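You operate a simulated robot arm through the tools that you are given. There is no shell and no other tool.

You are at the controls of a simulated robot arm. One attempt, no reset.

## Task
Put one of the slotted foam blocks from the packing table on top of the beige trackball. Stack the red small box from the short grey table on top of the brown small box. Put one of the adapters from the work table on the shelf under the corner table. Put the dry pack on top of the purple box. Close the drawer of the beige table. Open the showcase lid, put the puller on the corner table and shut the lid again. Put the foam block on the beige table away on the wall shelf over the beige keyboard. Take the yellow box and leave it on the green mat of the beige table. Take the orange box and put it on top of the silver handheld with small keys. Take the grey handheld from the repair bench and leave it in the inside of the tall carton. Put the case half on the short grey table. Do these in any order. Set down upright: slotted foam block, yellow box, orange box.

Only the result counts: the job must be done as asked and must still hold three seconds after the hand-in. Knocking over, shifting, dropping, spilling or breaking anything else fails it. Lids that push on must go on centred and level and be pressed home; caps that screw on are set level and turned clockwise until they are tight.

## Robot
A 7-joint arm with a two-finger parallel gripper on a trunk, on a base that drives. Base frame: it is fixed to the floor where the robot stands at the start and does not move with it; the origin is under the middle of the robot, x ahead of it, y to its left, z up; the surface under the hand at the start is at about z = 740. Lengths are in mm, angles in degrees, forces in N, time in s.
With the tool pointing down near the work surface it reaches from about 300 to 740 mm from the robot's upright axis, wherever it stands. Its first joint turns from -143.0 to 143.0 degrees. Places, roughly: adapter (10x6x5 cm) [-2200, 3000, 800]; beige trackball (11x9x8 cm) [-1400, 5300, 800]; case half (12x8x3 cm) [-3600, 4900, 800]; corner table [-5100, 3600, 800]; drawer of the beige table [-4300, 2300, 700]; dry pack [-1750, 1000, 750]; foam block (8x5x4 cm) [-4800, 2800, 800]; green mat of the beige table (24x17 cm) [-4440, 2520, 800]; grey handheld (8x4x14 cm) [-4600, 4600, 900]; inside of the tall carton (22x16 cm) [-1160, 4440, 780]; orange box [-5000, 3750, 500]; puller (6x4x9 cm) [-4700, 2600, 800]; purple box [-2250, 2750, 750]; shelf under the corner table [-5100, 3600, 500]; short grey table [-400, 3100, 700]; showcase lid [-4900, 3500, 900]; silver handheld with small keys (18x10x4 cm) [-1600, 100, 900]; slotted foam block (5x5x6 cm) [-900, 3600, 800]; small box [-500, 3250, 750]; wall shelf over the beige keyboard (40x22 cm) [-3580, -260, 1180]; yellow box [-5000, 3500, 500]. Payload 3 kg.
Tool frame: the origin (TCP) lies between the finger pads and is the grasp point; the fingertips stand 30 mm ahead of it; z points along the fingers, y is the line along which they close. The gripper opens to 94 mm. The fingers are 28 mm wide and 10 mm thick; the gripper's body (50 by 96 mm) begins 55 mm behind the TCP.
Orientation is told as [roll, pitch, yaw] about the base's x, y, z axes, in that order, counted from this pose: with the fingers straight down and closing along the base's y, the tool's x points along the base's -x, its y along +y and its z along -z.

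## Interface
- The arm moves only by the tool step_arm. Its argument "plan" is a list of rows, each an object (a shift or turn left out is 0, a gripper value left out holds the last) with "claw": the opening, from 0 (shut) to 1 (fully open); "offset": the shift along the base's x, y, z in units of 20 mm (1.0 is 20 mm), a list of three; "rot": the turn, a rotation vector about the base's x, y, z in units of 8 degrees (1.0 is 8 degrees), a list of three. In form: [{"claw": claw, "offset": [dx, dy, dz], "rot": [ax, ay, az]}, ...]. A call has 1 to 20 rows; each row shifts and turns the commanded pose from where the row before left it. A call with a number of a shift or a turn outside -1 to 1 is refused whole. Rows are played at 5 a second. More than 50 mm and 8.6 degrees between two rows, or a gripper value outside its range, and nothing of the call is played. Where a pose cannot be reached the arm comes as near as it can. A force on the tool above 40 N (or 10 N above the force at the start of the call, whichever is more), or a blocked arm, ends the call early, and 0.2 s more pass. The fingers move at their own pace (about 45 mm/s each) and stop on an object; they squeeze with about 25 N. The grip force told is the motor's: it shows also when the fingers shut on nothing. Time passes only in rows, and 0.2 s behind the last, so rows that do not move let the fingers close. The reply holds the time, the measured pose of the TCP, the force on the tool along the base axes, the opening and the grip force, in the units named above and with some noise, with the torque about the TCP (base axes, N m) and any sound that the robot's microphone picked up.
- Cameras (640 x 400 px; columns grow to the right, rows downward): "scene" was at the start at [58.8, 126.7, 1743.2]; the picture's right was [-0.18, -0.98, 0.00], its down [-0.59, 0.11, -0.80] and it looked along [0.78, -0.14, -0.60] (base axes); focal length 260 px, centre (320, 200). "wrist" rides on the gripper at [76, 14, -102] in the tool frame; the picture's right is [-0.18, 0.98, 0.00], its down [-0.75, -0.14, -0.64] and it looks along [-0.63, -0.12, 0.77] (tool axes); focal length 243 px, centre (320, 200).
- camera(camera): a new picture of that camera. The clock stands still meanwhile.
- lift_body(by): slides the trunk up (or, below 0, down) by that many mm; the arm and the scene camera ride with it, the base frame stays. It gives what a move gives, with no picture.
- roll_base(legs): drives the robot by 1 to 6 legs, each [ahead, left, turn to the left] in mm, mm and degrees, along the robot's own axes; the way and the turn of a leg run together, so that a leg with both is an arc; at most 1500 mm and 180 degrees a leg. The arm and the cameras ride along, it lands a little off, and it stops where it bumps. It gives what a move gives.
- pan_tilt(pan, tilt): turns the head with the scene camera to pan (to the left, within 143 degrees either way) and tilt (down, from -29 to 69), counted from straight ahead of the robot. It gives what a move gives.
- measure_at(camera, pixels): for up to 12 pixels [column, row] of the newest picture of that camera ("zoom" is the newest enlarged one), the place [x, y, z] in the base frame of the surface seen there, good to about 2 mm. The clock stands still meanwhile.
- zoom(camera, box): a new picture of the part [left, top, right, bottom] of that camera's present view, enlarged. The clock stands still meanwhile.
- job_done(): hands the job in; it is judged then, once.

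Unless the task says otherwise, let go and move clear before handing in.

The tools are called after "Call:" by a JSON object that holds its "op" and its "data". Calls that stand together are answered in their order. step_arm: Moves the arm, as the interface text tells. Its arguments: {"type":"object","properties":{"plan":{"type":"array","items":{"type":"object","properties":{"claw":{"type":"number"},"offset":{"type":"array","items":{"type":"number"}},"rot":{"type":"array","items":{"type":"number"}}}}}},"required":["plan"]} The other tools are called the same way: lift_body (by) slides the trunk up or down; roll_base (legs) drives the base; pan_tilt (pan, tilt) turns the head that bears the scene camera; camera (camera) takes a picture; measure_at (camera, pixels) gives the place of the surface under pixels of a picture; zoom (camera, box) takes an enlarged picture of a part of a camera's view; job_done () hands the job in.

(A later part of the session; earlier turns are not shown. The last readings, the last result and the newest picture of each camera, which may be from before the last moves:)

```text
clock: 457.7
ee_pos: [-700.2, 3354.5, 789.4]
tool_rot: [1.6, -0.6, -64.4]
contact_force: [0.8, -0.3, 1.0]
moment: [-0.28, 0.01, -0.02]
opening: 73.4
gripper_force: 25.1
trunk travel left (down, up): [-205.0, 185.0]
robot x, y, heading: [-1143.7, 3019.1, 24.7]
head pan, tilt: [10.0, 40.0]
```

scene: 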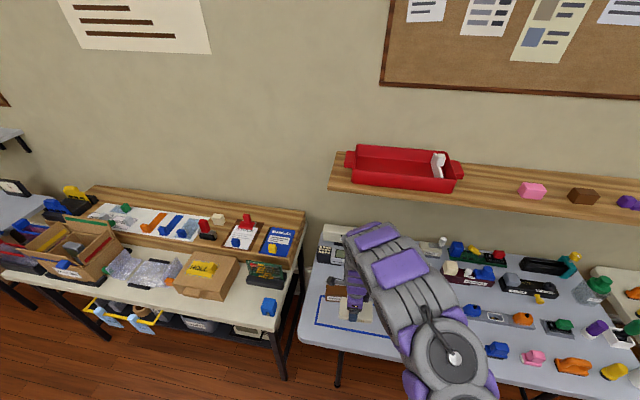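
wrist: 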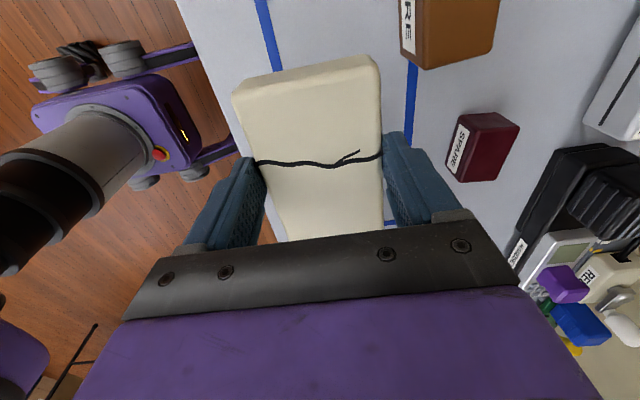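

Call:
{"op": "step_arm", "data": {"plan": [{"offset": [0, 0, -0.1]}, {"claw": 0.88}, {}, {}, {"offset": [0, 0, 0.5]}, {"offset": [0, 0, 1]}, {"offset": [0, 0, 1]}, {"offset": [0, 0, 1]}, {"offset": [0, 0, 1]}, {"offset": [0, 0, 1]}, {"offset": [0, 0, 1]}, {"offset": [0, 0, 1]}]}}

Call:
{"op": "camera", "data": {"camera": "wrist"}}

```text
clock: 460.3
ee_pos: [-700.5, 3354.7, 938.1]
tool_rot: [1.6, -0.4, -64.4]
contact_force: [-0.8, 0.0, -1.0]
moment: [0.03, 0.01, 0.0]
opening: 82.7
gripper_force: 0.1
trunk travel left (down, up): [-205.0, 185.0]
robot x, y, heading: [-1141.1, 3018.9, 24.8]
head pan, tilt: [10.0, 40.0]
```

```text
taken
```

wrist: 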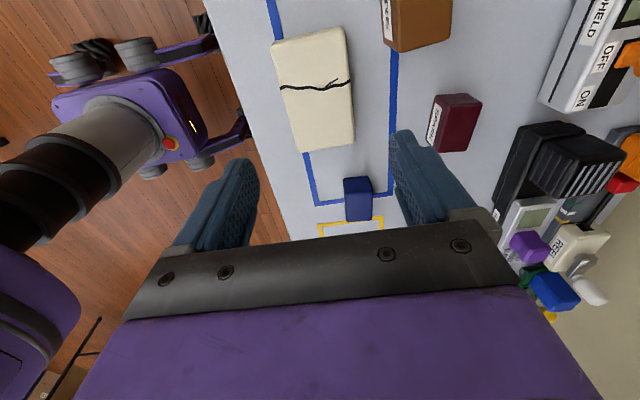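

Case half is on the grey table. Now measuring the dark-red and brown small boxes.

Call:
{"op": "zoom", "data": {"camera": "wrist", "box": [360, 0, 520, 160]}}

Call:
{"op": "measure_at", "data": {"camera": "wrist", "pixels": [[440, 97], [481, 98], [434, 150], [468, 150], [458, 122], [433, 125], [402, 45], [452, 38], [455, 2], [425, 20], [470, 110], [447, 150]]}}

```text
2.50 times, centred on (440, 80) of wrist
```

zoom: 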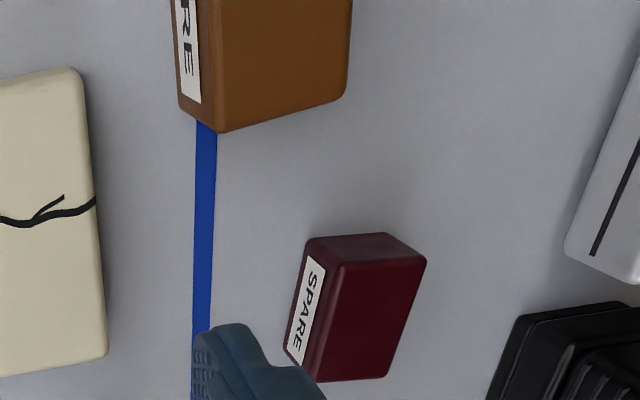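

```text
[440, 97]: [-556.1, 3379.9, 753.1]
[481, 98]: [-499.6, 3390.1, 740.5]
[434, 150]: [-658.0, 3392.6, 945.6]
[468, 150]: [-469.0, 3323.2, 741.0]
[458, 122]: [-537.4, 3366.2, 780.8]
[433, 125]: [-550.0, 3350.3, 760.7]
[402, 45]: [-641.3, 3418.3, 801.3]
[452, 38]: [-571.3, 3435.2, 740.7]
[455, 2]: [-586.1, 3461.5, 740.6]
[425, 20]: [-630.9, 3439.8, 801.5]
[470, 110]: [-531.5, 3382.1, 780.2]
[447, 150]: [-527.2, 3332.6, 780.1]
```

Call:
{"op": "measure_at", "data": {"camera": "zoom", "pixels": [[345, 270], [418, 264], [380, 370], [320, 370], [365, 320], [222, 122], [338, 92], [230, 20], [345, 10], [280, 60]]}}

```text
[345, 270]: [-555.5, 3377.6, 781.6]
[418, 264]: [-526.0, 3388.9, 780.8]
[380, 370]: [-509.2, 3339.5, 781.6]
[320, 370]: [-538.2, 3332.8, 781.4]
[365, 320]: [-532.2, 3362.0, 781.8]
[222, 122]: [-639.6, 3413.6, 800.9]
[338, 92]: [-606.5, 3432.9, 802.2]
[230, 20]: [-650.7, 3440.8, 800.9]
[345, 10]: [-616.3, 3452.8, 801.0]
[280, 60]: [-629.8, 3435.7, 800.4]
```

Call:
{"op": "step_arm", "data": {"plan": [{"offset": [0.6, 0.95, 0.6]}, {"offset": [0.6, 0.95, 0.6]}, {"offset": [0.6, 0.95, 0.6]}, {"offset": [0.6, 0.95, 0]}, {"offset": [0.6, 0.95, 0]}]}}

Call:
{"op": "camera", "data": {"camera": "wrist"}}

Call:
{"op": "zoom", "data": {"camera": "wrist", "box": [240, 40, 420, 180]}}

```text
clock: 461.5
ee_pos: [-639.7, 3450.2, 973.6]
tool_rot: [1.5, -0.6, -64.5]
contact_force: [0.2, 0.1, -0.4]
moment: [0.02, 0.02, 0.01]
opening: 83.0
gripper_force: 0.0
trunk travel left (down, up): [-205.0, 185.0]
robot x, y, heading: [-1141.9, 3018.1, 24.8]
head pan, tilt: [10.0, 40.0]
```

```text
taken
```

wrist: 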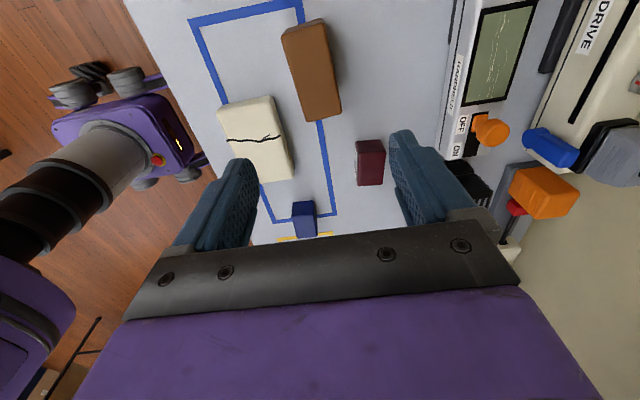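

```text
2.86 times, centred on (330, 110) of wrist
```

zoom: 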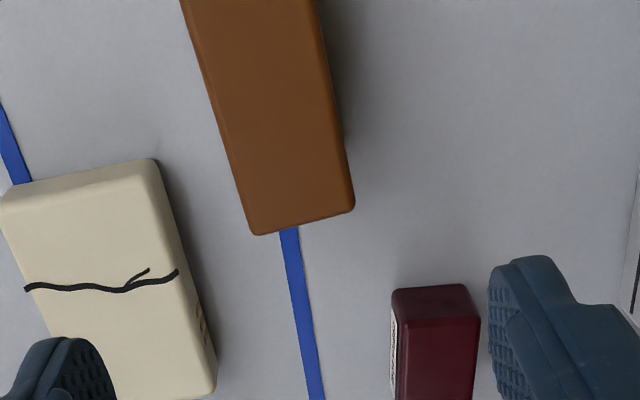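

Call:
{"op": "measure_at", "data": {"camera": "wrist", "pixels": [[286, 40], [324, 24], [305, 116], [338, 108], [312, 70], [362, 145], [384, 144], [362, 182], [382, 180], [372, 165]]}}

```text
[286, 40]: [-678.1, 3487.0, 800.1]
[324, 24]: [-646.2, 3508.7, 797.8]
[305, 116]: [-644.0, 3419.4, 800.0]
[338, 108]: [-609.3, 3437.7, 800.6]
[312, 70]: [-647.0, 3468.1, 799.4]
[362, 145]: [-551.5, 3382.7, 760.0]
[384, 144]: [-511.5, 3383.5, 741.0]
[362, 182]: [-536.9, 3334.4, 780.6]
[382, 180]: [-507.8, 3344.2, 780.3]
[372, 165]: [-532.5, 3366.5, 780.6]
```

Brown top centre ≈ (-644,3463), z 800.5; red box centre ≈ (-532,3360), 740–781. Picking the red one.

Call:
{"op": "step_arm", "data": {"plan": [{"claw": 0.7, "offset": [0.9, -0.743, 0], "rot": [0, 0, -0.1]}, {"offset": [0.9, -0.743, 0], "rot": [0, 0, -0.1]}, {"offset": [0.9, -0.743, 0], "rot": [0, 0, -0.1]}, {"offset": [0.9, -0.743, 0], "rot": [0, 0, -0.1]}, {"offset": [0.9, -0.743, 0], "rot": [0, 0, -0.1]}, {"offset": [0.9, -0.743, 0], "rot": [0, 0, -0.1]}, {"offset": [0, 0, -1]}, {"offset": [0, 0, -1]}, {"offset": [0, 0, -1]}, {"offset": [0, 0, -1]}, {"offset": [0, 0, -1]}]}}

Call:
{"op": "camera", "data": {"camera": "wrist"}}

```text
clock: 463.9
ee_pos: [-529.8, 3363.1, 870.5]
tool_rot: [1.6, -0.6, -69.3]
contact_force: [0.5, 0.7, 0.1]
moment: [0.01, 0.0, -0.02]
opening: 65.8
gripper_force: 0.1
trunk travel left (down, up): [-205.0, 185.0]
robot x, y, heading: [-1141.0, 3021.6, 24.7]
head pan, tilt: [10.0, 40.0]
```

```text
taken
```

wrist: 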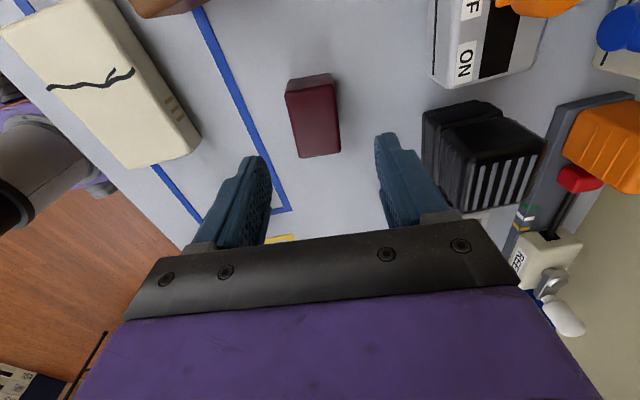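

Call:
{"op": "step_arm", "data": {"plan": [{"offset": [-0.2, -0.08, -0.8]}, {"offset": [0, 0, -1]}, {"offset": [0, 0, -1]}, {"offset": [0, 0, -1]}, {"offset": [0, 0, -0.9]}, {}, {"claw": 0.2}, {"claw": 0.2}, {"claw": 0.2}, {"claw": 0.2}]}}

Call:
{"op": "step_arm", "data": {"plan": [{"offset": [0, 0, 0.5]}, {"offset": [0, 0, 1]}, {"offset": [0, 0, 1]}, {"offset": [0, 0, 1]}, {"offset": [0, 0, 1]}, {"offset": [0, 0, 1]}, {"offset": [0, 0, 1]}, {"offset": [0, 0, 1]}]}}

Call:
{"op": "camera", "data": {"camera": "wrist"}}

```text
clock: 466.1
ee_pos: [-537.2, 3358.3, 776.8]
tool_rot: [1.6, -0.5, -69.2]
contact_force: [0.3, 0.3, 0.7]
moment: [0.0, 0.03, 0.0]
opening: 43.9
gripper_force: 25.4
trunk travel left (down, up): [-205.0, 185.0]
robot x, y, heading: [-1143.1, 3023.3, 24.8]
head pan, tilt: [10.0, 40.0]
```

```text
clock: 467.9
ee_pos: [-536.4, 3358.7, 929.2]
tool_rot: [1.6, -0.6, -69.2]
contact_force: [1.0, -0.6, -0.4]
moment: [-0.01, 0.0, -0.02]
opening: 43.2
gripper_force: 24.5
trunk travel left (down, up): [-205.0, 185.0]
robot x, y, heading: [-1139.6, 3019.2, 24.9]
head pan, tilt: [10.0, 40.0]
```

```text
taken
```

wrist: 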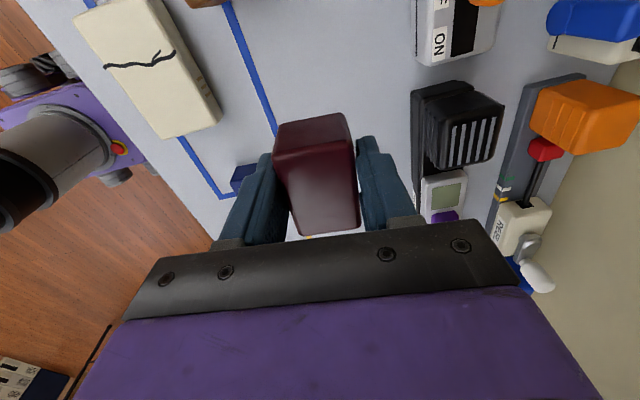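

Call:
{"op": "step_arm", "data": {"plan": [{"offset": [-0.897, 0.861, 0], "rot": [0, 0, 0.13]}, {"offset": [-0.897, 0.861, 0], "rot": [0, 0, 0.13]}, {"offset": [-0.897, 0.861, 0], "rot": [0, 0, 0.13]}, {"offset": [-0.897, 0.861, 0], "rot": [0, 0, 0.13]}, {"offset": [-0.897, 0.861, 0], "rot": [0, 0, 0.13]}, {"offset": [-0.897, 0.861, 0], "rot": [0, 0, 0.13]}, {"offset": [0, 0, -1]}, {"offset": [0, 0, -1]}, {}]}}

Call:
{"op": "camera", "data": {"camera": "wrist"}}

Call:
{"op": "measure_at", "data": {"camera": "wrist", "pixels": [[285, 160], [345, 150], [310, 100], [300, 75], [335, 70], [325, 200]]}}

```text
clock: 469.9
ee_pos: [-643.2, 3461.5, 888.9]
tool_rot: [1.6, -0.5, -63.0]
contact_force: [-0.5, 0.8, -1.3]
moment: [-0.06, -0.02, -0.02]
opening: 43.8
gripper_force: 23.8
trunk travel left (down, up): [-205.0, 185.0]
robot x, y, heading: [-1143.3, 3016.3, 25.1]
head pan, tilt: [10.0, 40.0]
```

```text
taken
```

wrist: 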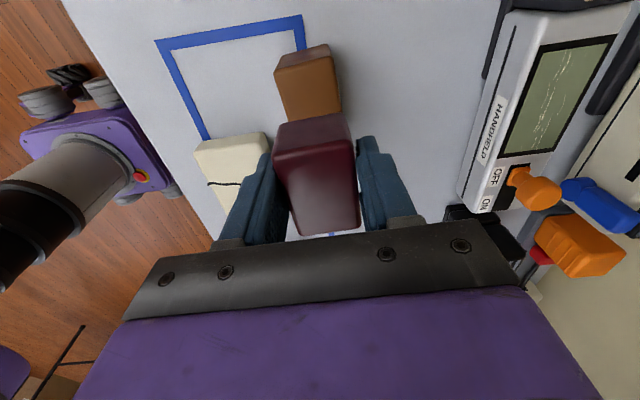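

```text
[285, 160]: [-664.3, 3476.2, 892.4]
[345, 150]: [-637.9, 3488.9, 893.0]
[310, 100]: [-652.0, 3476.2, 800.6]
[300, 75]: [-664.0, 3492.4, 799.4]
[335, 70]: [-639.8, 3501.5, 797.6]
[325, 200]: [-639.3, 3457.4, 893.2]
```

Call:
{"op": "step_arm", "data": {"plan": [{"offset": [-0.18, 0.08, -0.8]}, {"offset": [0, 0, -0.9]}, {"offset": [0, 0, -0.7]}, {"offset": [0, 0, -0.15]}, {}]}}

Call:
{"op": "camera", "data": {"camera": "wrist"}}

```text
clock: 471.1
ee_pos: [-647.1, 3463.2, 838.1]
tool_rot: [1.5, -0.4, -63.0]
contact_force: [0.0, 0.0, -0.2]
moment: [-0.01, 0.02, -0.02]
opening: 43.8
gripper_force: 25.4
trunk travel left (down, up): [-205.0, 185.0]
robot x, y, heading: [-1142.7, 3014.8, 24.8]
head pan, tilt: [10.0, 40.0]
```

```text
taken
```

wrist: 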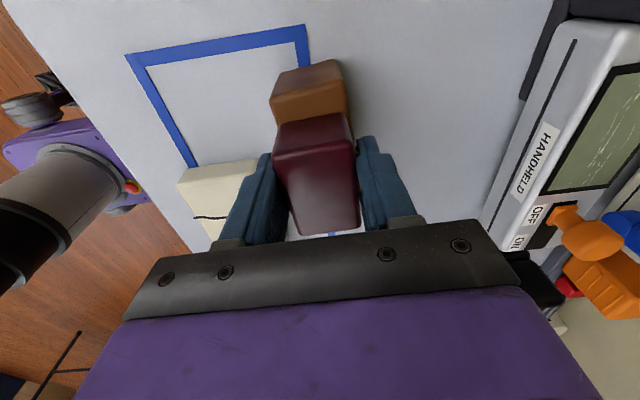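

Call:
{"op": "step_arm", "data": {"plan": [{"offset": [0, 0, -0.1]}, {"offset": [0, 0, -0.05]}, {}, {"claw": 0.6}, {}, {"offset": [0, 0, 0.5]}, {"offset": [0, 0, 1]}, {"offset": [0, 0, 1]}, {"offset": [0, 0, 1]}, {"offset": [0, 0, 1]}, {"offset": [0, 0, 1]}, {"offset": [0, 0, 1]}, {"offset": [0, 0, 1]}]}}

Call:
{"op": "camera", "data": {"camera": "wrist"}}

Call:
{"op": "zoom", "data": {"camera": "wrist", "box": [240, 40, 400, 160]}}

```text
clock: 473.9
ee_pos: [-646.9, 3464.4, 985.2]
tool_rot: [1.5, -0.5, -63.0]
contact_force: [0.5, 0.2, -0.2]
moment: [0.02, 0.0, 0.01]
opening: 56.5
gripper_force: 0.2
trunk travel left (down, up): [-205.0, 185.0]
robot x, y, heading: [-1144.4, 3019.5, 24.8]
head pan, tilt: [10.0, 40.0]
```

```text
taken
```

wrist: 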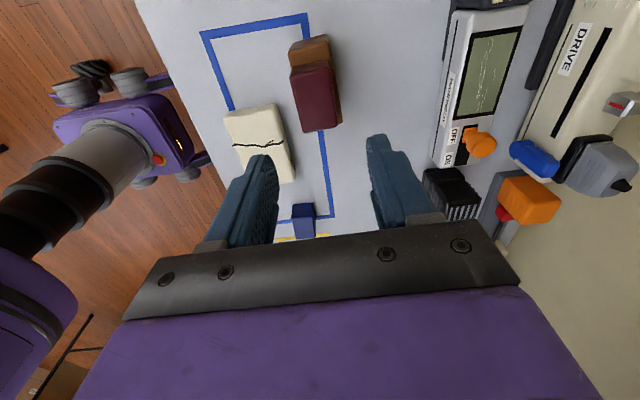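

```text
3.33 times, centred on (320, 100) of wrist
```

zoom: 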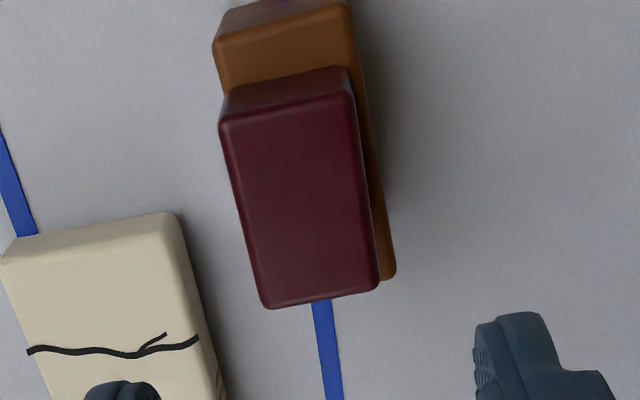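

Call:
{"op": "measure_at", "data": {"camera": "zoom", "pixels": [[232, 130], [345, 105], [270, 295], [368, 280], [300, 200], [230, 60], [345, 40], [388, 265]]}}

```text
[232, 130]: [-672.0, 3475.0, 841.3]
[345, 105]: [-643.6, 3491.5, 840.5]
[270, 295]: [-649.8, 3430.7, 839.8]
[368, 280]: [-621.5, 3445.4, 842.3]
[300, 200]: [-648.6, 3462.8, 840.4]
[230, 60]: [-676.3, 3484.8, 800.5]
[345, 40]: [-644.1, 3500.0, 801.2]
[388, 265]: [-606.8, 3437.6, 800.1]
```

Red box is level and centred on the brown one. Next the adapter. Backing away, restoring the tool yaw, and turning to face the work table's right end.

Call:
{"op": "roll_base", "data": {"legs": [[-330, 0, 0]]}}

Call:
{"op": "step_arm", "data": {"plan": [{"claw": 1, "rot": [0, 0, 0.93], "offset": [-0.9, -0.5, 0.5]}, {"rot": [0, 0, 0.93], "offset": [-0.9, -0.5, 0.5]}, {"rot": [0, 0, 0.93], "offset": [-0.9, -0.5, 0.5]}, {"rot": [0, 0, 0.93], "offset": [-0.9, -0.5, 0.5]}, {"rot": [0, 0, 0.93], "offset": [-0.9, -0.5, 0.5]}, {"rot": [0, 0, 0.93]}, {"rot": [0, 0, 0.93]}, {"rot": [0, 0, 0.93]}, {"rot": [0, 0, 0.93]}, {"rot": [0, 0, 0.93]}, {"rot": [0, 0, 0.93]}, {"rot": [0, 0, 0.8]}]}}

Call:
{"op": "roll_base", "data": {"legs": [[0, 0, 180], [0, -380, 0]]}}

Call:
{"op": "pan_tilt", "data": {"pan": 10, "tilt": 45}}

Call:
{"op": "camera", "data": {"camera": "scene"}}

Call:
{"op": "camera", "data": {"camera": "wrist"}}

```text
clock: 476.1
ee_pos: [-948.5, 3322.9, 985.7]
tool_rot: [1.6, -0.5, -63.1]
contact_force: [-0.9, 0.1, 0.7]
moment: [-0.01, 0.01, 0.0]
opening: 56.6
gripper_force: 0.1
trunk travel left (down, up): [-205.0, 185.0]
robot x, y, heading: [-1446.0, 2879.1, 24.5]
head pan, tilt: [10.0, 40.0]
```

```text
clock: 478.7
ee_pos: [-1038.9, 3270.2, 1036.9]
tool_rot: [1.8, -0.4, 25.2]
contact_force: [0.4, -0.2, 1.0]
moment: [-0.05, -0.02, 0.04]
opening: 93.9
gripper_force: 0.0
trunk travel left (down, up): [-205.0, 185.0]
robot x, y, heading: [-1442.6, 2884.2, 24.3]
head pan, tilt: [10.0, 40.0]
```

```text
clock: 488.4
ee_pos: [-2011.2, 2862.4, 1038.6]
tool_rot: [1.7, -0.5, -157.2]
contact_force: [0.4, 1.1, -0.2]
moment: [-0.02, 0.03, 0.01]
opening: 94.1
gripper_force: 0.1
trunk travel left (down, up): [-205.0, 185.0]
robot x, y, heading: [-1592.4, 3237.7, -157.6]
head pan, tilt: [10.0, 40.0]
```

```text
clock: 489.1
ee_pos: [-2010.0, 2865.2, 1038.7]
tool_rot: [1.7, -0.6, -157.2]
contact_force: [-0.7, -0.9, -0.1]
moment: [0.0, -0.03, 0.02]
opening: 94.0
gripper_force: 0.1
trunk travel left (down, up): [-205.0, 185.0]
robot x, y, heading: [-1590.1, 3237.2, -157.6]
head pan, tilt: [10.0, 45.0]
```

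```text
taken
```

scene: 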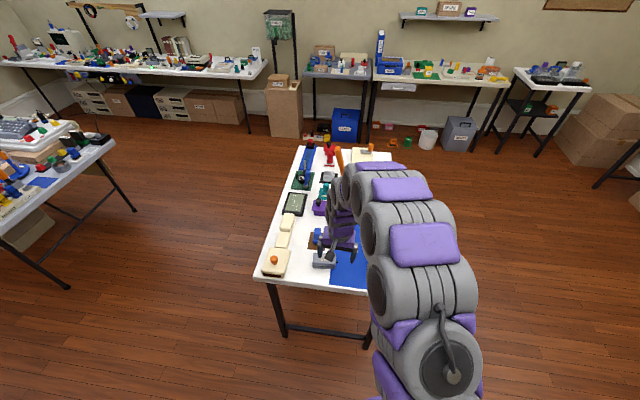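

```text
taken
```

wrist: 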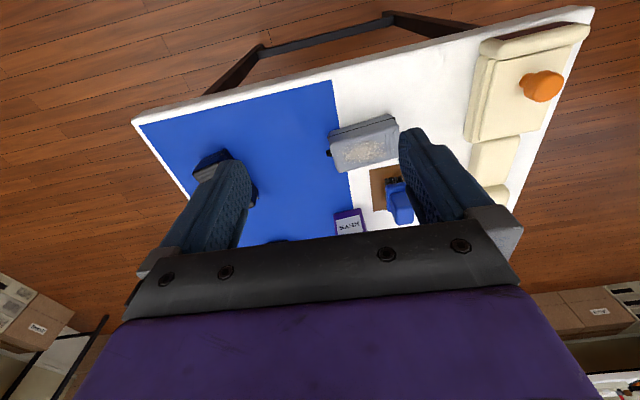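

Call:
{"op": "measure_at", "data": {"camera": "wrist", "pixels": [[135, 122], [590, 12], [330, 75], [210, 160], [365, 140], [335, 130]]}}

Call:
{"op": "roll_base", "data": {"legs": [[-30, -150, 1.5]]}}

Call:
{"op": "camera", "data": {"camera": "wrist"}}

```text
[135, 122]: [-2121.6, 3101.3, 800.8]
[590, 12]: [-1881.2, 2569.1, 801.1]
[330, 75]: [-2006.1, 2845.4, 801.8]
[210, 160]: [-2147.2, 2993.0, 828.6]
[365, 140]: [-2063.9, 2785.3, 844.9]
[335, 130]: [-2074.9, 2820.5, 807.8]
```

```text
clock: 490.5
ee_pos: [-2025.7, 2991.1, 1036.6]
tool_rot: [1.1, -0.5, -155.5]
contact_force: [0.2, -0.1, -0.6]
moment: [-0.02, 0.07, 0.03]
opening: 93.8
gripper_force: 0.1
trunk travel left (down, up): [-205.0, 185.0]
robot x, y, heading: [-1620.9, 3383.7, -156.1]
head pan, tilt: [10.0, 45.0]
```

```text
taken
```

wrist: 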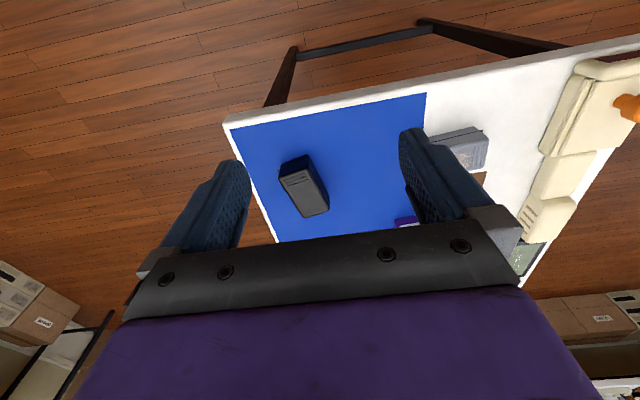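

Call:
{"op": "zoom", "data": {"camera": "wrist", "box": [250, 130, 370, 230]}}

Call:
{"op": "measure_at", "data": {"camera": "zoom", "pixels": [[150, 185], [270, 150], [235, 330], [340, 295], [245, 240], [165, 140], [255, 105], [140, 170]]}}

```text
4.00 times, centred on (310, 180) of wrist
```

zoom: 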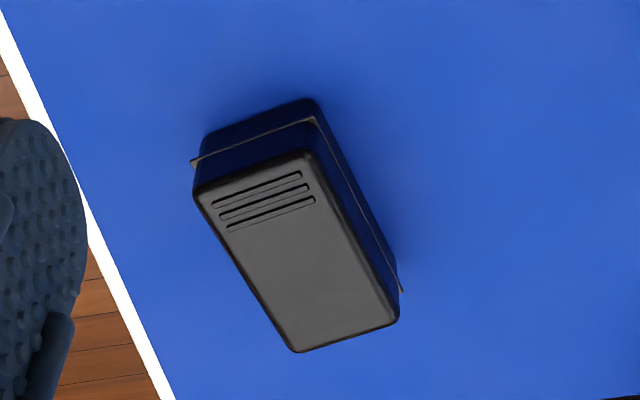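

```text
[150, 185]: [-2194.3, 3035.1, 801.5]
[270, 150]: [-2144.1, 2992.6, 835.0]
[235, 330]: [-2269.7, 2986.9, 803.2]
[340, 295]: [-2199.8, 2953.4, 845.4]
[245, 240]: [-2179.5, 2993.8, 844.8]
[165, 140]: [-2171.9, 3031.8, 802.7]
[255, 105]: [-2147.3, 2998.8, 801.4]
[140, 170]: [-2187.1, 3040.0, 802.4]
```

Call:
{"op": "measure_at", "data": {"camera": "zoom", "pixels": [[205, 190], [308, 158], [300, 345], [390, 318], [300, 250], [200, 195], [250, 160], [315, 110], [210, 135]]}}

```text
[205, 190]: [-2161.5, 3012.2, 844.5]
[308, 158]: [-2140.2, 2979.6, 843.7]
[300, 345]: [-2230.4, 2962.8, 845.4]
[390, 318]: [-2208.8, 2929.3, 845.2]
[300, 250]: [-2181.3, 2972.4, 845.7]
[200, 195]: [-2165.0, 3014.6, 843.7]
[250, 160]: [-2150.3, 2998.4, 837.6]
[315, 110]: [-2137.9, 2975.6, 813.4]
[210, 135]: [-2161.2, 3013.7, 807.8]
```

Adapter: centre ≈ (-2185,2971), ~45×92 mm, long axis heading -144.6°, top 845. I'll lower the trunk some and pitch the tool 45° along that axis.

Call:
{"op": "step_arm", "data": {"plan": [{"claw": 0.8, "rot": [0, 0, 0.46], "offset": [-0.5, -0.1, 0]}, {"rot": [0, 0, 0.46], "offset": [-0.5, -0.1, 0]}, {"rot": [0, 0, 0.46], "offset": [-0.5, -0.1, 0]}, {"rot": [-0.543, 0.764, 0], "offset": [-0.4, -0.1, 0]}, {"rot": [-0.543, 0.764, 0], "offset": [-0.4, -0.1, 0]}, {"rot": [-0.543, 0.764, 0], "offset": [-0.4, -0.1, 0]}, {"rot": [-0.543, 0.764, 0], "offset": [-0.4, -0.1, 0]}, {"rot": [-0.543, 0.764, 0], "offset": [-0.4, 0, 0]}, {"rot": [-0.543, 0.764, 0], "offset": [-0.4, 0, 0]}, {}]}}

Call:
{"op": "lift_body", "data": {"by": -100}}

Call:
{"op": "camera", "data": {"camera": "wrist"}}

```text
clock: 492.7
ee_pos: [-2106.1, 2988.0, 1040.1]
tool_rot: [1.6, -45.6, -143.8]
contact_force: [0.6, 0.3, -0.4]
moment: [0.02, 0.04, -0.08]
opening: 75.2
gripper_force: 0.1
trunk travel left (down, up): [-205.0, 185.0]
robot x, y, heading: [-1620.8, 3384.7, -156.0]
head pan, tilt: [10.0, 45.0]
```

```text
clock: 494.0
ee_pos: [-2117.4, 3010.5, 943.1]
tool_rot: [3.0, -45.5, -145.1]
contact_force: [-1.4, 0.5, -0.4]
moment: [-0.06, -0.06, 0.05]
opening: 75.1
gripper_force: 0.1
trunk travel left (down, up): [-105.0, 285.0]
robot x, y, heading: [-1620.7, 3390.3, -155.8]
head pan, tilt: [10.0, 45.0]
```

```text
taken
```

wrist: 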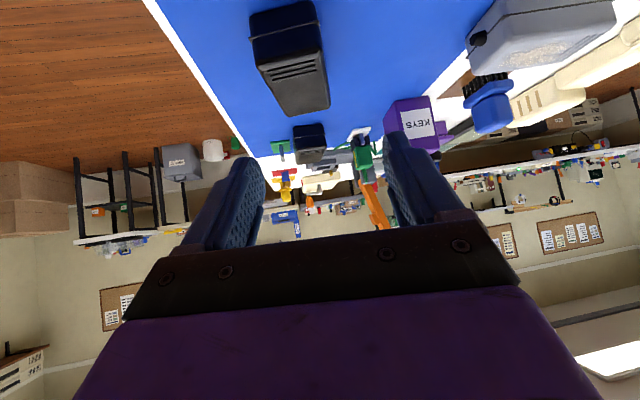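

Call:
{"op": "camera", "data": {"camera": "scene"}}

Call:
{"op": "zoom", "data": {"camera": "scene", "box": [260, 140, 420, 290]}}

```text
taken
```

scene: 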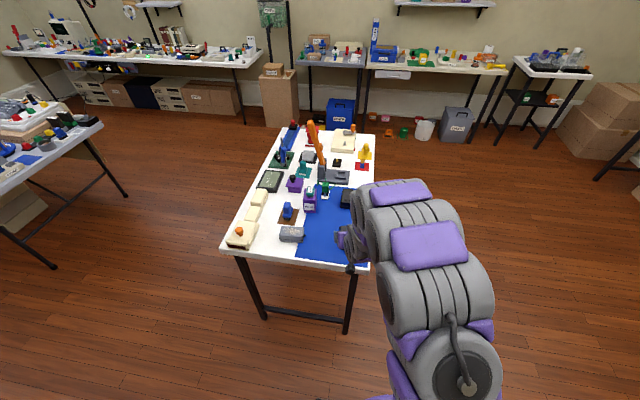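

```text
2.67 times, centred on (340, 215) of scene
```

zoom: 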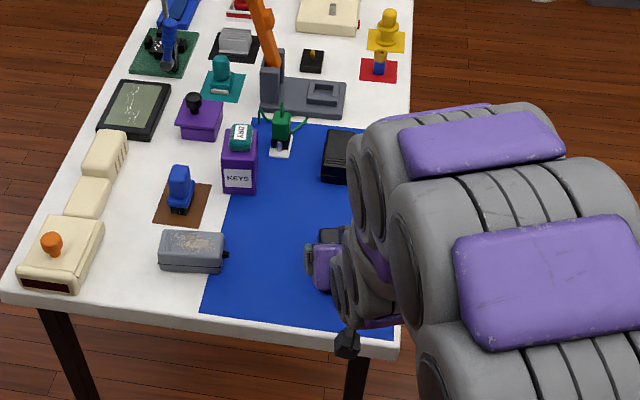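

Dry pack is still in place on the purple box. Moving the pitched gripper over the adapter's near end and down.

Call:
{"op": "step_arm", "data": {"plan": [{"offset": [-0.94, -0.51, 0]}, {"offset": [-0.94, -0.51, 0]}, {"offset": [-0.94, -0.51, 0]}, {"offset": [0, 0, -1]}, {"offset": [0, 0, -1]}, {"offset": [0, 0, -1]}, {}]}}

Call:
{"op": "camera", "data": {"camera": "wrist"}}

```text
clock: 495.6
ee_pos: [-2169.8, 2974.8, 882.9]
tool_rot: [2.6, -45.6, -144.7]
contact_force: [0.3, 0.0, -0.3]
moment: [-0.04, -0.04, 0.02]
opening: 75.3
gripper_force: 0.0
trunk travel left (down, up): [-105.0, 285.0]
robot x, y, heading: [-1621.7, 3388.5, -156.0]
head pan, tilt: [10.0, 45.0]
```

```text
taken
```

wrist: 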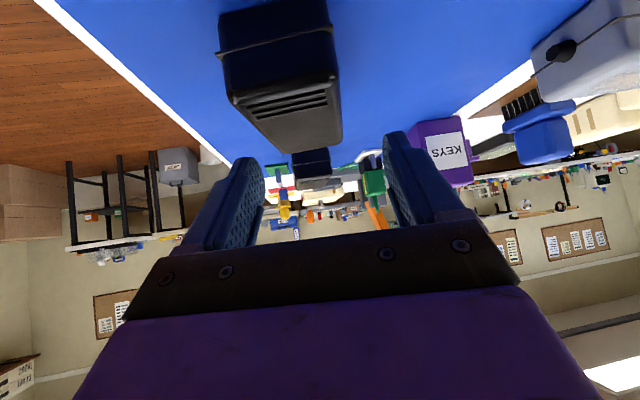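

Call:
{"op": "step_arm", "data": {"plan": [{"offset": [-0.18, 0.28, -0.3]}, {"offset": [0, 0, -0.9]}, {"offset": [0, 0, -0.8]}, {"offset": [0, 0, -0.3]}, {}]}}

Call:
{"op": "camera", "data": {"camera": "wrist"}}

```text
clock: 496.8
ee_pos: [-2170.4, 2970.5, 834.9]
tool_rot: [2.0, -45.6, -144.2]
contact_force: [-0.3, -0.1, 0.4]
moment: [0.0, 0.0, -0.03]
opening: 75.4
gripper_force: 0.0
trunk travel left (down, up): [-105.0, 285.0]
robot x, y, heading: [-1618.6, 3385.1, -155.9]
head pan, tilt: [10.0, 45.0]
```

```text
taken
```

wrist: 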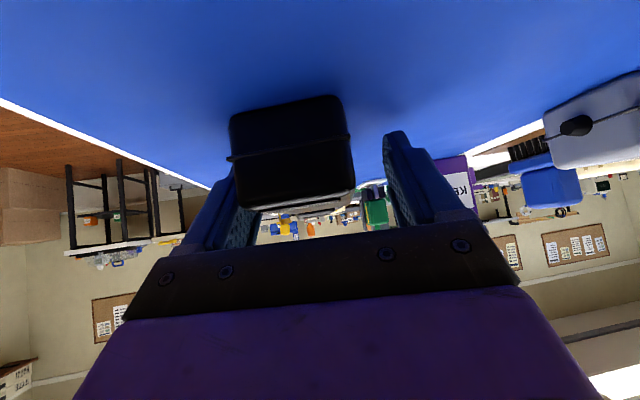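

Call:
{"op": "step_arm", "data": {"plan": [{"offset": [-0.15, 0.2, 0]}, {"offset": [-0.15, 0.2, 0]}, {}]}}

Call:
{"op": "camera", "data": {"camera": "wrist"}}

```text
clock: 497.6
ee_pos: [-2176.4, 2980.5, 835.4]
tool_rot: [2.0, -45.5, -144.4]
contact_force: [0.6, -0.5, 0.9]
moment: [0.03, 0.01, -0.03]
opening: 75.3
gripper_force: 0.1
trunk travel left (down, up): [-105.0, 285.0]
robot x, y, heading: [-1619.2, 3388.4, -155.8]
head pan, tilt: [10.0, 45.0]
```

```text
taken
```

wrist: 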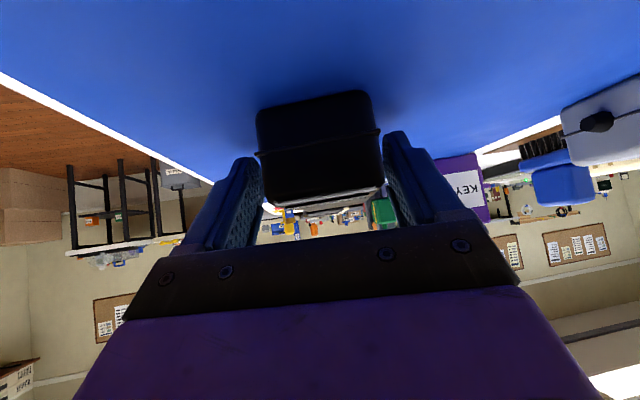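

Now centred between the fingers. Closing and lifting.

Call:
{"op": "step_arm", "data": {"plan": [{"claw": 0.2}, {"claw": 0.2}, {"claw": 0.2}, {"claw": 0.2}]}}

Call:
{"op": "step_arm", "data": {"plan": [{"offset": [0, 0, 0.4]}, {"offset": [0, 0, 1]}, {"offset": [0, 0, 1]}, {"offset": [0, 0, 1]}, {"offset": [0, 0, 1]}, {"offset": [0, 0, 1]}, {"offset": [0, 0, 1]}]}}

Call:
{"op": "camera", "data": {"camera": "wrist"}}

```text
clock: 498.6
ee_pos: [-2176.6, 2979.9, 835.5]
tool_rot: [2.1, -45.4, -144.3]
contact_force: [-0.8, -0.8, 1.0]
moment: [0.09, 0.05, 0.03]
opening: 56.5
gripper_force: 24.7
trunk travel left (down, up): [-105.0, 285.0]
robot x, y, heading: [-1620.8, 3385.0, -156.0]
head pan, tilt: [10.0, 45.0]
```

```text
clock: 500.2
ee_pos: [-2177.4, 2980.8, 964.4]
tool_rot: [2.0, -45.5, -144.2]
contact_force: [0.0, 1.1, -2.6]
moment: [0.01, -0.03, 0.02]
opening: 56.4
gripper_force: 25.5
trunk travel left (down, up): [-105.0, 285.0]
robot x, y, heading: [-1618.5, 3387.8, -156.0]
head pan, tilt: [10.0, 45.0]
```

```text
taken
```

wrist: 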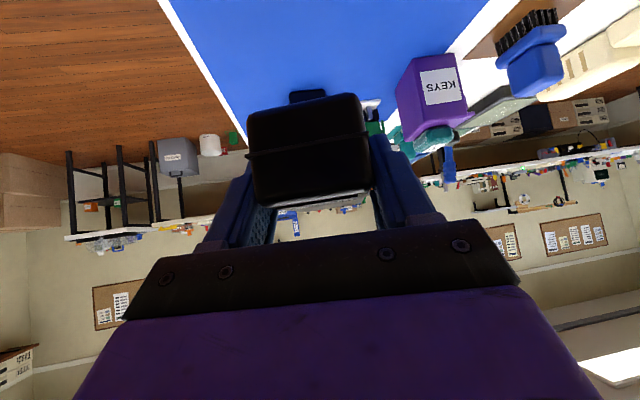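

Adapter held. Driving around the work table to the corner table's front.

Call:
{"op": "roll_base", "data": {"legs": [[-80, 0, 0.7], [0, -720, 0], [1500, 0, 0], [400, 0, 0], [0, -830, 0]]}}

Call:
{"op": "pan_tilt", "data": {"pan": 0, "tilt": 42}}

Call:
{"op": "camera", "data": {"camera": "scene"}}

```text
clock: 517.9
ee_pos: [-4458.1, 3653.5, 962.7]
tool_rot: [1.8, -45.6, -144.0]
contact_force: [1.2, -0.8, -2.4]
moment: [0.03, -0.03, -0.01]
opening: 56.1
gripper_force: 25.2
trunk travel left (down, up): [-105.0, 285.0]
robot x, y, heading: [-3906.7, 4063.0, -155.9]
head pan, tilt: [10.0, 45.0]
```

```text
clock: 518.6
ee_pos: [-4457.4, 3655.3, 964.3]
tool_rot: [2.0, -45.6, -144.1]
contact_force: [0.3, 0.2, -3.4]
moment: [0.06, -0.04, -0.02]
opening: 56.2
gripper_force: 24.8
trunk travel left (down, up): [-105.0, 285.0]
robot x, y, heading: [-3902.3, 4058.4, -156.1]
head pan, tilt: [0.0, 42.0]
```

```text
taken
```

scene: 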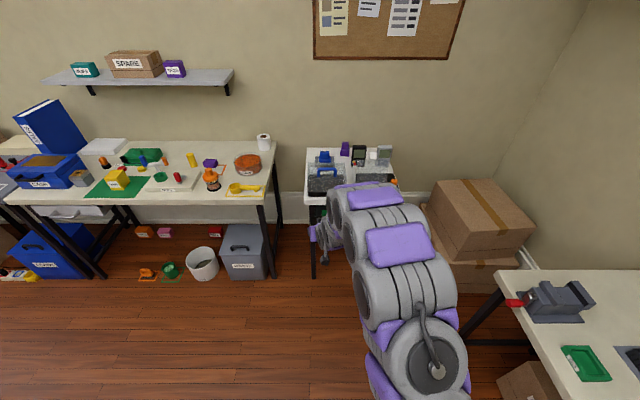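

Call:
{"op": "lift_body", "data": {"by": -100}}

Call:
{"op": "step_arm", "data": {"plan": [{"offset": [-0.225, 0.4875, -1], "rot": [0, 0, -0.46]}, {"offset": [-0.225, 0.4875, -1], "rot": [0, 0, -0.46]}, {"offset": [-0.225, 0.4875, -1], "rot": [0, 0, -0.46]}, {"offset": [-0.225, 0.4875, -1]}, {"offset": [-0.225, 0.4875, -1]}, {"offset": [-0.225, 0.4875, -1]}, {"offset": [-0.225, 0.4875, -1]}, {"offset": [-0.225, 0.4875, -1]}, {"offset": [-0.225, 0.4875, -1]}, {"offset": [-0.225, 0.4875, -1]}, {"offset": [-0.225, 0.4875, -1]}, {"offset": [-0.225, 0.4875, -1]}, {"offset": [-0.225, 0.4875, -1]}, {"offset": [-0.225, 0.4875, -1]}, {"offset": [-0.225, 0.4875, -1]}, {"offset": [-0.225, 0.4875, -1]}]}}

Call:
{"op": "camera", "data": {"camera": "wrist"}}

Call:
{"op": "camera", "data": {"camera": "scene"}}

```text
clock: 519.9
ee_pos: [-4458.2, 3660.5, 864.9]
tool_rot: [2.2, -45.7, -144.3]
contact_force: [-0.1, 0.0, -2.9]
moment: [0.05, -0.05, 0.01]
opening: 56.2
gripper_force: 25.2
trunk travel left (down, up): [-5.0, 385.0]
robot x, y, heading: [-3902.8, 4061.9, -156.0]
head pan, tilt: [0.0, 42.0]
```

```text
clock: 523.3
ee_pos: [-4532.8, 3817.6, 543.3]
tool_rot: [2.1, -45.6, -155.3]
contact_force: [0.4, 0.1, -3.3]
moment: [0.06, -0.05, -0.05]
opening: 56.1
gripper_force: 24.9
trunk travel left (down, up): [-5.0, 385.0]
robot x, y, heading: [-3905.6, 4061.1, -155.8]
head pan, tilt: [0.0, 42.0]
```

```text
taken
```

wrist: 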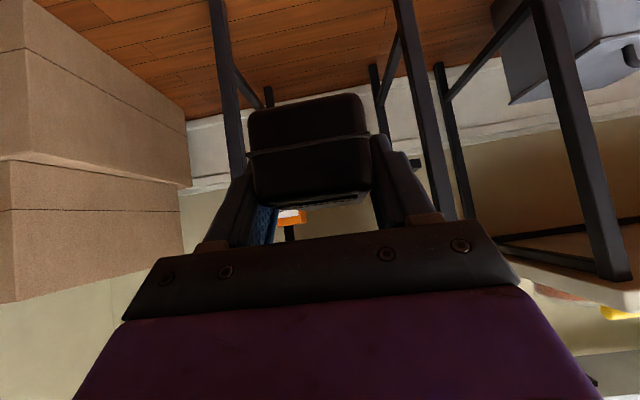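

```text
taken
```

scene: 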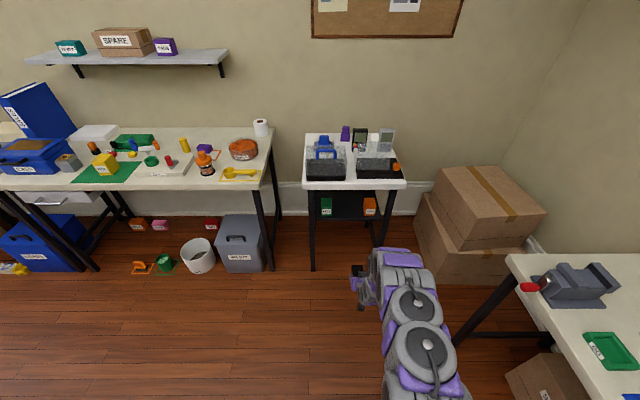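

Aligned with the gap between green and orange. Driving in 370 mm.

Call:
{"op": "roll_base", "data": {"legs": [[370, 0, 0]]}}

Call:
{"op": "camera", "data": {"camera": "wrist"}}

Call:
{"op": "camera", "data": {"camera": "scene"}}

```text
clock: 525.7
ee_pos: [-4875.2, 3661.7, 542.8]
tool_rot: [2.2, -45.8, -155.2]
contact_force: [0.4, -0.3, -3.0]
moment: [0.0, -0.02, 0.0]
opening: 56.5
gripper_force: 24.9
trunk travel left (down, up): [-5.0, 385.0]
robot x, y, heading: [-4247.9, 3908.2, -155.9]
head pan, tilt: [0.0, 42.0]
```

```text
taken
```

wrist: 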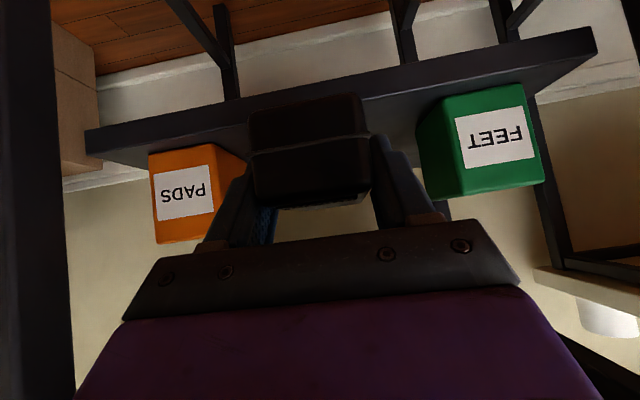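

```text
taken
```

scene: 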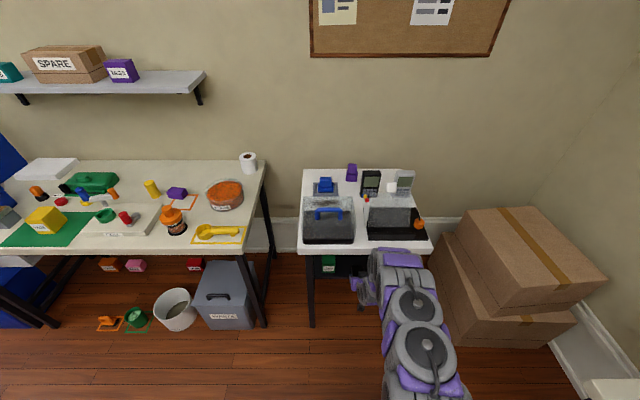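

Call:
{"op": "step_arm", "data": {"plan": [{"offset": [-0.75, -0.43, 0]}, {"offset": [-0.75, -0.43, 0]}, {"offset": [-0.75, -0.43, 0]}, {"offset": [-0.75, -0.43, -0.1]}, {"offset": [-0.6, -0.3, -0.3]}, {}]}}

Call:
{"op": "camera", "data": {"camera": "wrist"}}

```text
clock: 527.1
ee_pos: [-4945.9, 3621.3, 535.8]
tool_rot: [2.2, -45.8, -155.0]
contact_force: [-0.1, 0.0, -3.3]
moment: [0.03, -0.07, -0.02]
opening: 56.5
gripper_force: 24.8
trunk travel left (down, up): [-5.0, 385.0]
robot x, y, heading: [-4249.0, 3910.9, -155.9]
head pan, tilt: [0.0, 42.0]
```

```text
taken
```

wrist: 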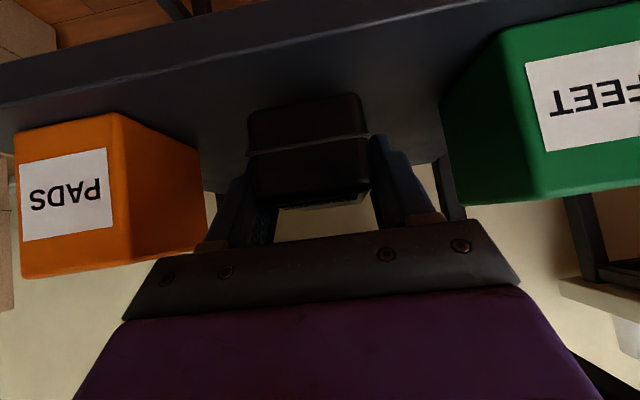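

Call:
{"op": "step_arm", "data": {"plan": [{"offset": [-0.5, -0.23, -0.2]}, {"offset": [0, 0, -0.4]}, {"offset": [0, 0, -0.3]}, {}]}}

Call:
{"op": "camera", "data": {"camera": "wrist"}}

Call:
{"op": "measure_at", "data": {"camera": "wrist", "pixels": [[300, 105], [300, 90], [260, 115], [220, 100], [360, 95], [350, 85]]}}

```text
clock: 528.1
ee_pos: [-4955.1, 3618.2, 519.7]
tool_rot: [2.3, -45.8, -155.1]
contact_force: [-1.0, 0.2, -2.2]
moment: [0.04, -0.08, -0.01]
opening: 56.3
gripper_force: 25.0
trunk travel left (down, up): [-5.0, 385.0]
robot x, y, heading: [-4247.4, 3909.3, -155.7]
head pan, tilt: [0.0, 42.0]
```

```text
taken
```

wrist: 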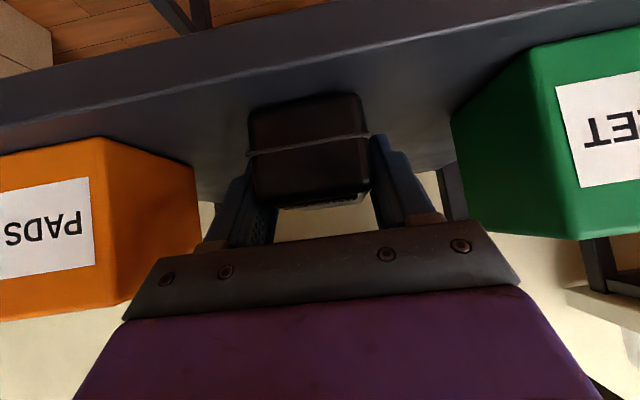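

```text
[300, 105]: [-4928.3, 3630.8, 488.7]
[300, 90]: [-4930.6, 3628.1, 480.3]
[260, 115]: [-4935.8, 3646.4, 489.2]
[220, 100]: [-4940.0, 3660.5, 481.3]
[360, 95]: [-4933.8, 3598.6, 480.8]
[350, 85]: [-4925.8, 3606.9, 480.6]
```

Call:
{"op": "step_arm", "data": {"plan": [{"offset": [0, 0, -0.2]}, {"offset": [0, 0, -0.1]}, {}, {"claw": 0.75}, {"claw": 0.75}, {}, {"offset": [0.45, 0.2, 0.05]}, {"offset": [0.9, 0.41, 0.1]}, {"offset": [0.9, 0.41, 0.1]}, {"offset": [0.9, 0.41, 0.1]}, {"offset": [0.9, 0.41, 0.1]}]}}

Call:
{"op": "camera", "data": {"camera": "wrist"}}

```text
clock: 530.5
ee_pos: [-4874.3, 3655.2, 521.6]
tool_rot: [2.2, -45.8, -155.2]
contact_force: [0.1, 0.3, -0.6]
moment: [0.01, 0.0, 0.0]
opening: 70.6
gripper_force: 0.0
trunk travel left (down, up): [-5.0, 385.0]
robot x, y, heading: [-4248.5, 3911.2, -155.7]
head pan, tilt: [0.0, 42.0]
```

```text
taken
```

wrist: 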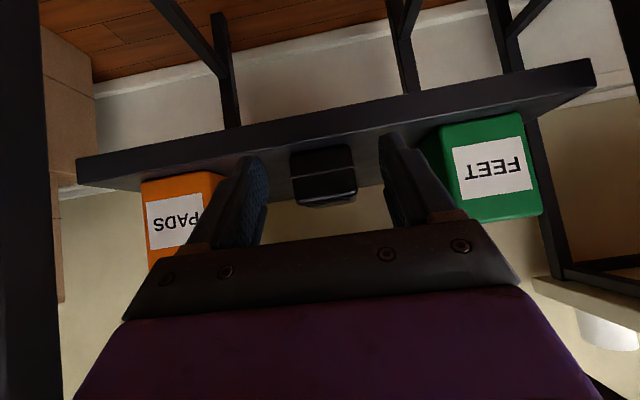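

Adapter rests on the shelf. Now the orange box: shifting right in front of it.

Call:
{"op": "roll_base", "data": {"legs": [[-60, 0, 0], [0, -121, 0], [70, 0, 0]]}}

Call:
{"op": "step_arm", "data": {"plan": [{"claw": 1, "rot": [0, 0, -0.25]}, {}]}}

Call:
{"op": "camera", "data": {"camera": "wrist"}}

```text
clock: 533.0
ee_pos: [-4925.6, 3746.5, 521.2]
tool_rot: [0.9, -45.6, -154.0]
contact_force: [0.3, -1.1, 0.2]
moment: [0.06, 0.01, -0.09]
opening: 70.6
gripper_force: 0.0
trunk travel left (down, up): [-5.0, 385.0]
robot x, y, heading: [-4299.0, 4010.4, -155.7]
head pan, tilt: [0.0, 42.0]
```

```text
clock: 533.5
ee_pos: [-4926.1, 3749.6, 522.1]
tool_rot: [1.8, -46.0, -156.8]
contact_force: [0.3, -0.4, -0.9]
moment: [0.05, 0.01, -0.05]
opening: 94.2
gripper_force: 0.2
trunk travel left (down, up): [-5.0, 385.0]
robot x, y, heading: [-4302.4, 4007.4, -155.6]
head pan, tilt: [0.0, 42.0]
```

```text
taken
```

wrist: 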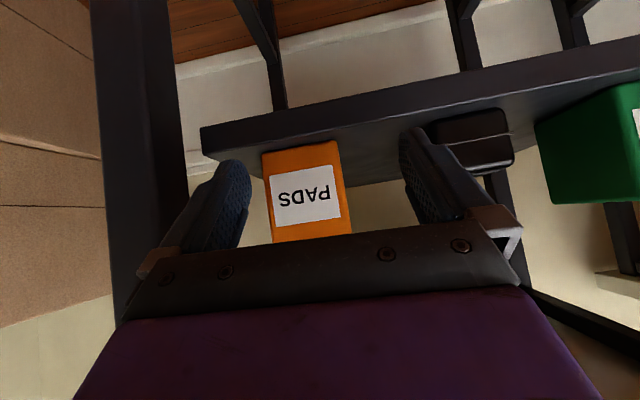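

Call:
{"op": "measure_at", "data": {"camera": "wrist", "pixels": [[266, 160], [338, 148], [275, 232], [348, 225], [305, 195], [300, 238], [145, 150], [160, 220]]}}

```text
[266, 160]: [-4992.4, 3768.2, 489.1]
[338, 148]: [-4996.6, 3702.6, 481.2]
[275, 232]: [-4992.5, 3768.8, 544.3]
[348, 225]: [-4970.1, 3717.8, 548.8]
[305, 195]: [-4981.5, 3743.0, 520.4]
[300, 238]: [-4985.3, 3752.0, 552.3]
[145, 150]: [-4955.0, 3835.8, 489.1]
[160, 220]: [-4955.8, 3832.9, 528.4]
```

Call:
{"op": "step_arm", "data": {"plan": [{"offset": [-0.355, 0.77, 0.55]}, {}, {"offset": [-0.8775, -0.395, 0]}, {"offset": [-0.8775, -0.395, 0]}, {"offset": [-0.8775, -0.395, 0]}, {"offset": [-0.8775, -0.395, 0]}, {}]}}

Call:
{"op": "camera", "data": {"camera": "wrist"}}

```text
clock: 535.1
ee_pos: [-5005.0, 3736.0, 534.3]
tool_rot: [2.0, -45.9, -156.9]
contact_force: [0.1, 0.6, -0.3]
moment: [0.03, -0.03, 0.01]
opening: 94.0
gripper_force: 0.0
trunk travel left (down, up): [-5.0, 385.0]
robot x, y, heading: [-4302.8, 4006.2, -155.9]
head pan, tilt: [0.0, 42.0]
```

```text
taken
```

wrist: 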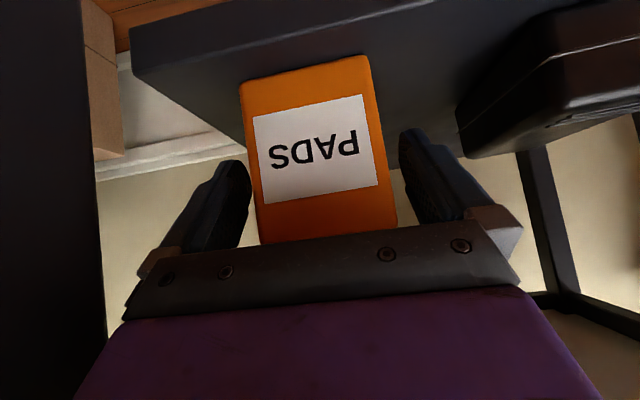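

Box centred between the fingers. Closing, lifting slightly, and backing out.

Call:
{"op": "step_arm", "data": {"plan": [{"claw": 0.4}, {"claw": 0.4}, {"claw": 0.4}, {"claw": 0.4}]}}

Call:
{"op": "step_arm", "data": {"plan": [{"offset": [0, 0, 0.4]}, {"offset": [0, 0, 0.5]}, {"offset": [0.45, 0.2, 0]}, {"offset": [0.9, 0.41, 0]}, {"offset": [0.9, 0.41, 0]}, {"offset": [0.9, 0.41, 0]}]}}

Call:
{"op": "camera", "data": {"camera": "wrist"}}

```text
clock: 536.1
ee_pos: [-5005.2, 3739.1, 533.7]
tool_rot: [2.1, -45.9, -157.0]
contact_force: [-1.3, 0.8, 0.9]
moment: [0.18, 0.01, -0.01]
opening: 66.4
gripper_force: 25.3
trunk travel left (down, up): [-5.0, 385.0]
robot x, y, heading: [-4307.1, 4010.6, -155.8]
head pan, tilt: [0.0, 42.0]
```

```text
clock: 537.5
ee_pos: [-4942.3, 3764.0, 551.9]
tool_rot: [2.1, -46.0, -156.8]
contact_force: [0.8, -0.7, -1.7]
moment: [0.0, -0.03, 0.01]
opening: 66.1
gripper_force: 25.0
trunk travel left (down, up): [-5.0, 385.0]
robot x, y, heading: [-4306.4, 4009.8, -155.7]
head pan, tilt: [0.0, 42.0]
```

```text
taken
```

wrist: 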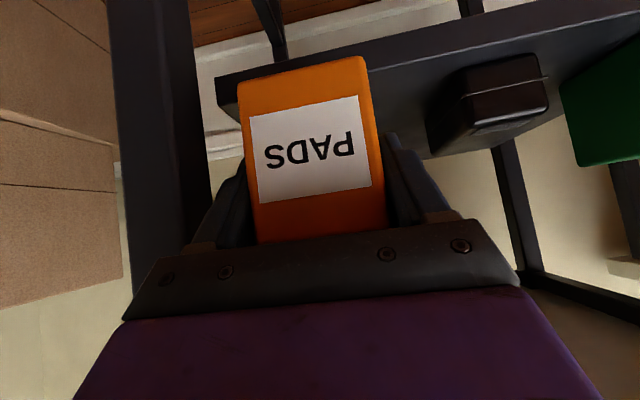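

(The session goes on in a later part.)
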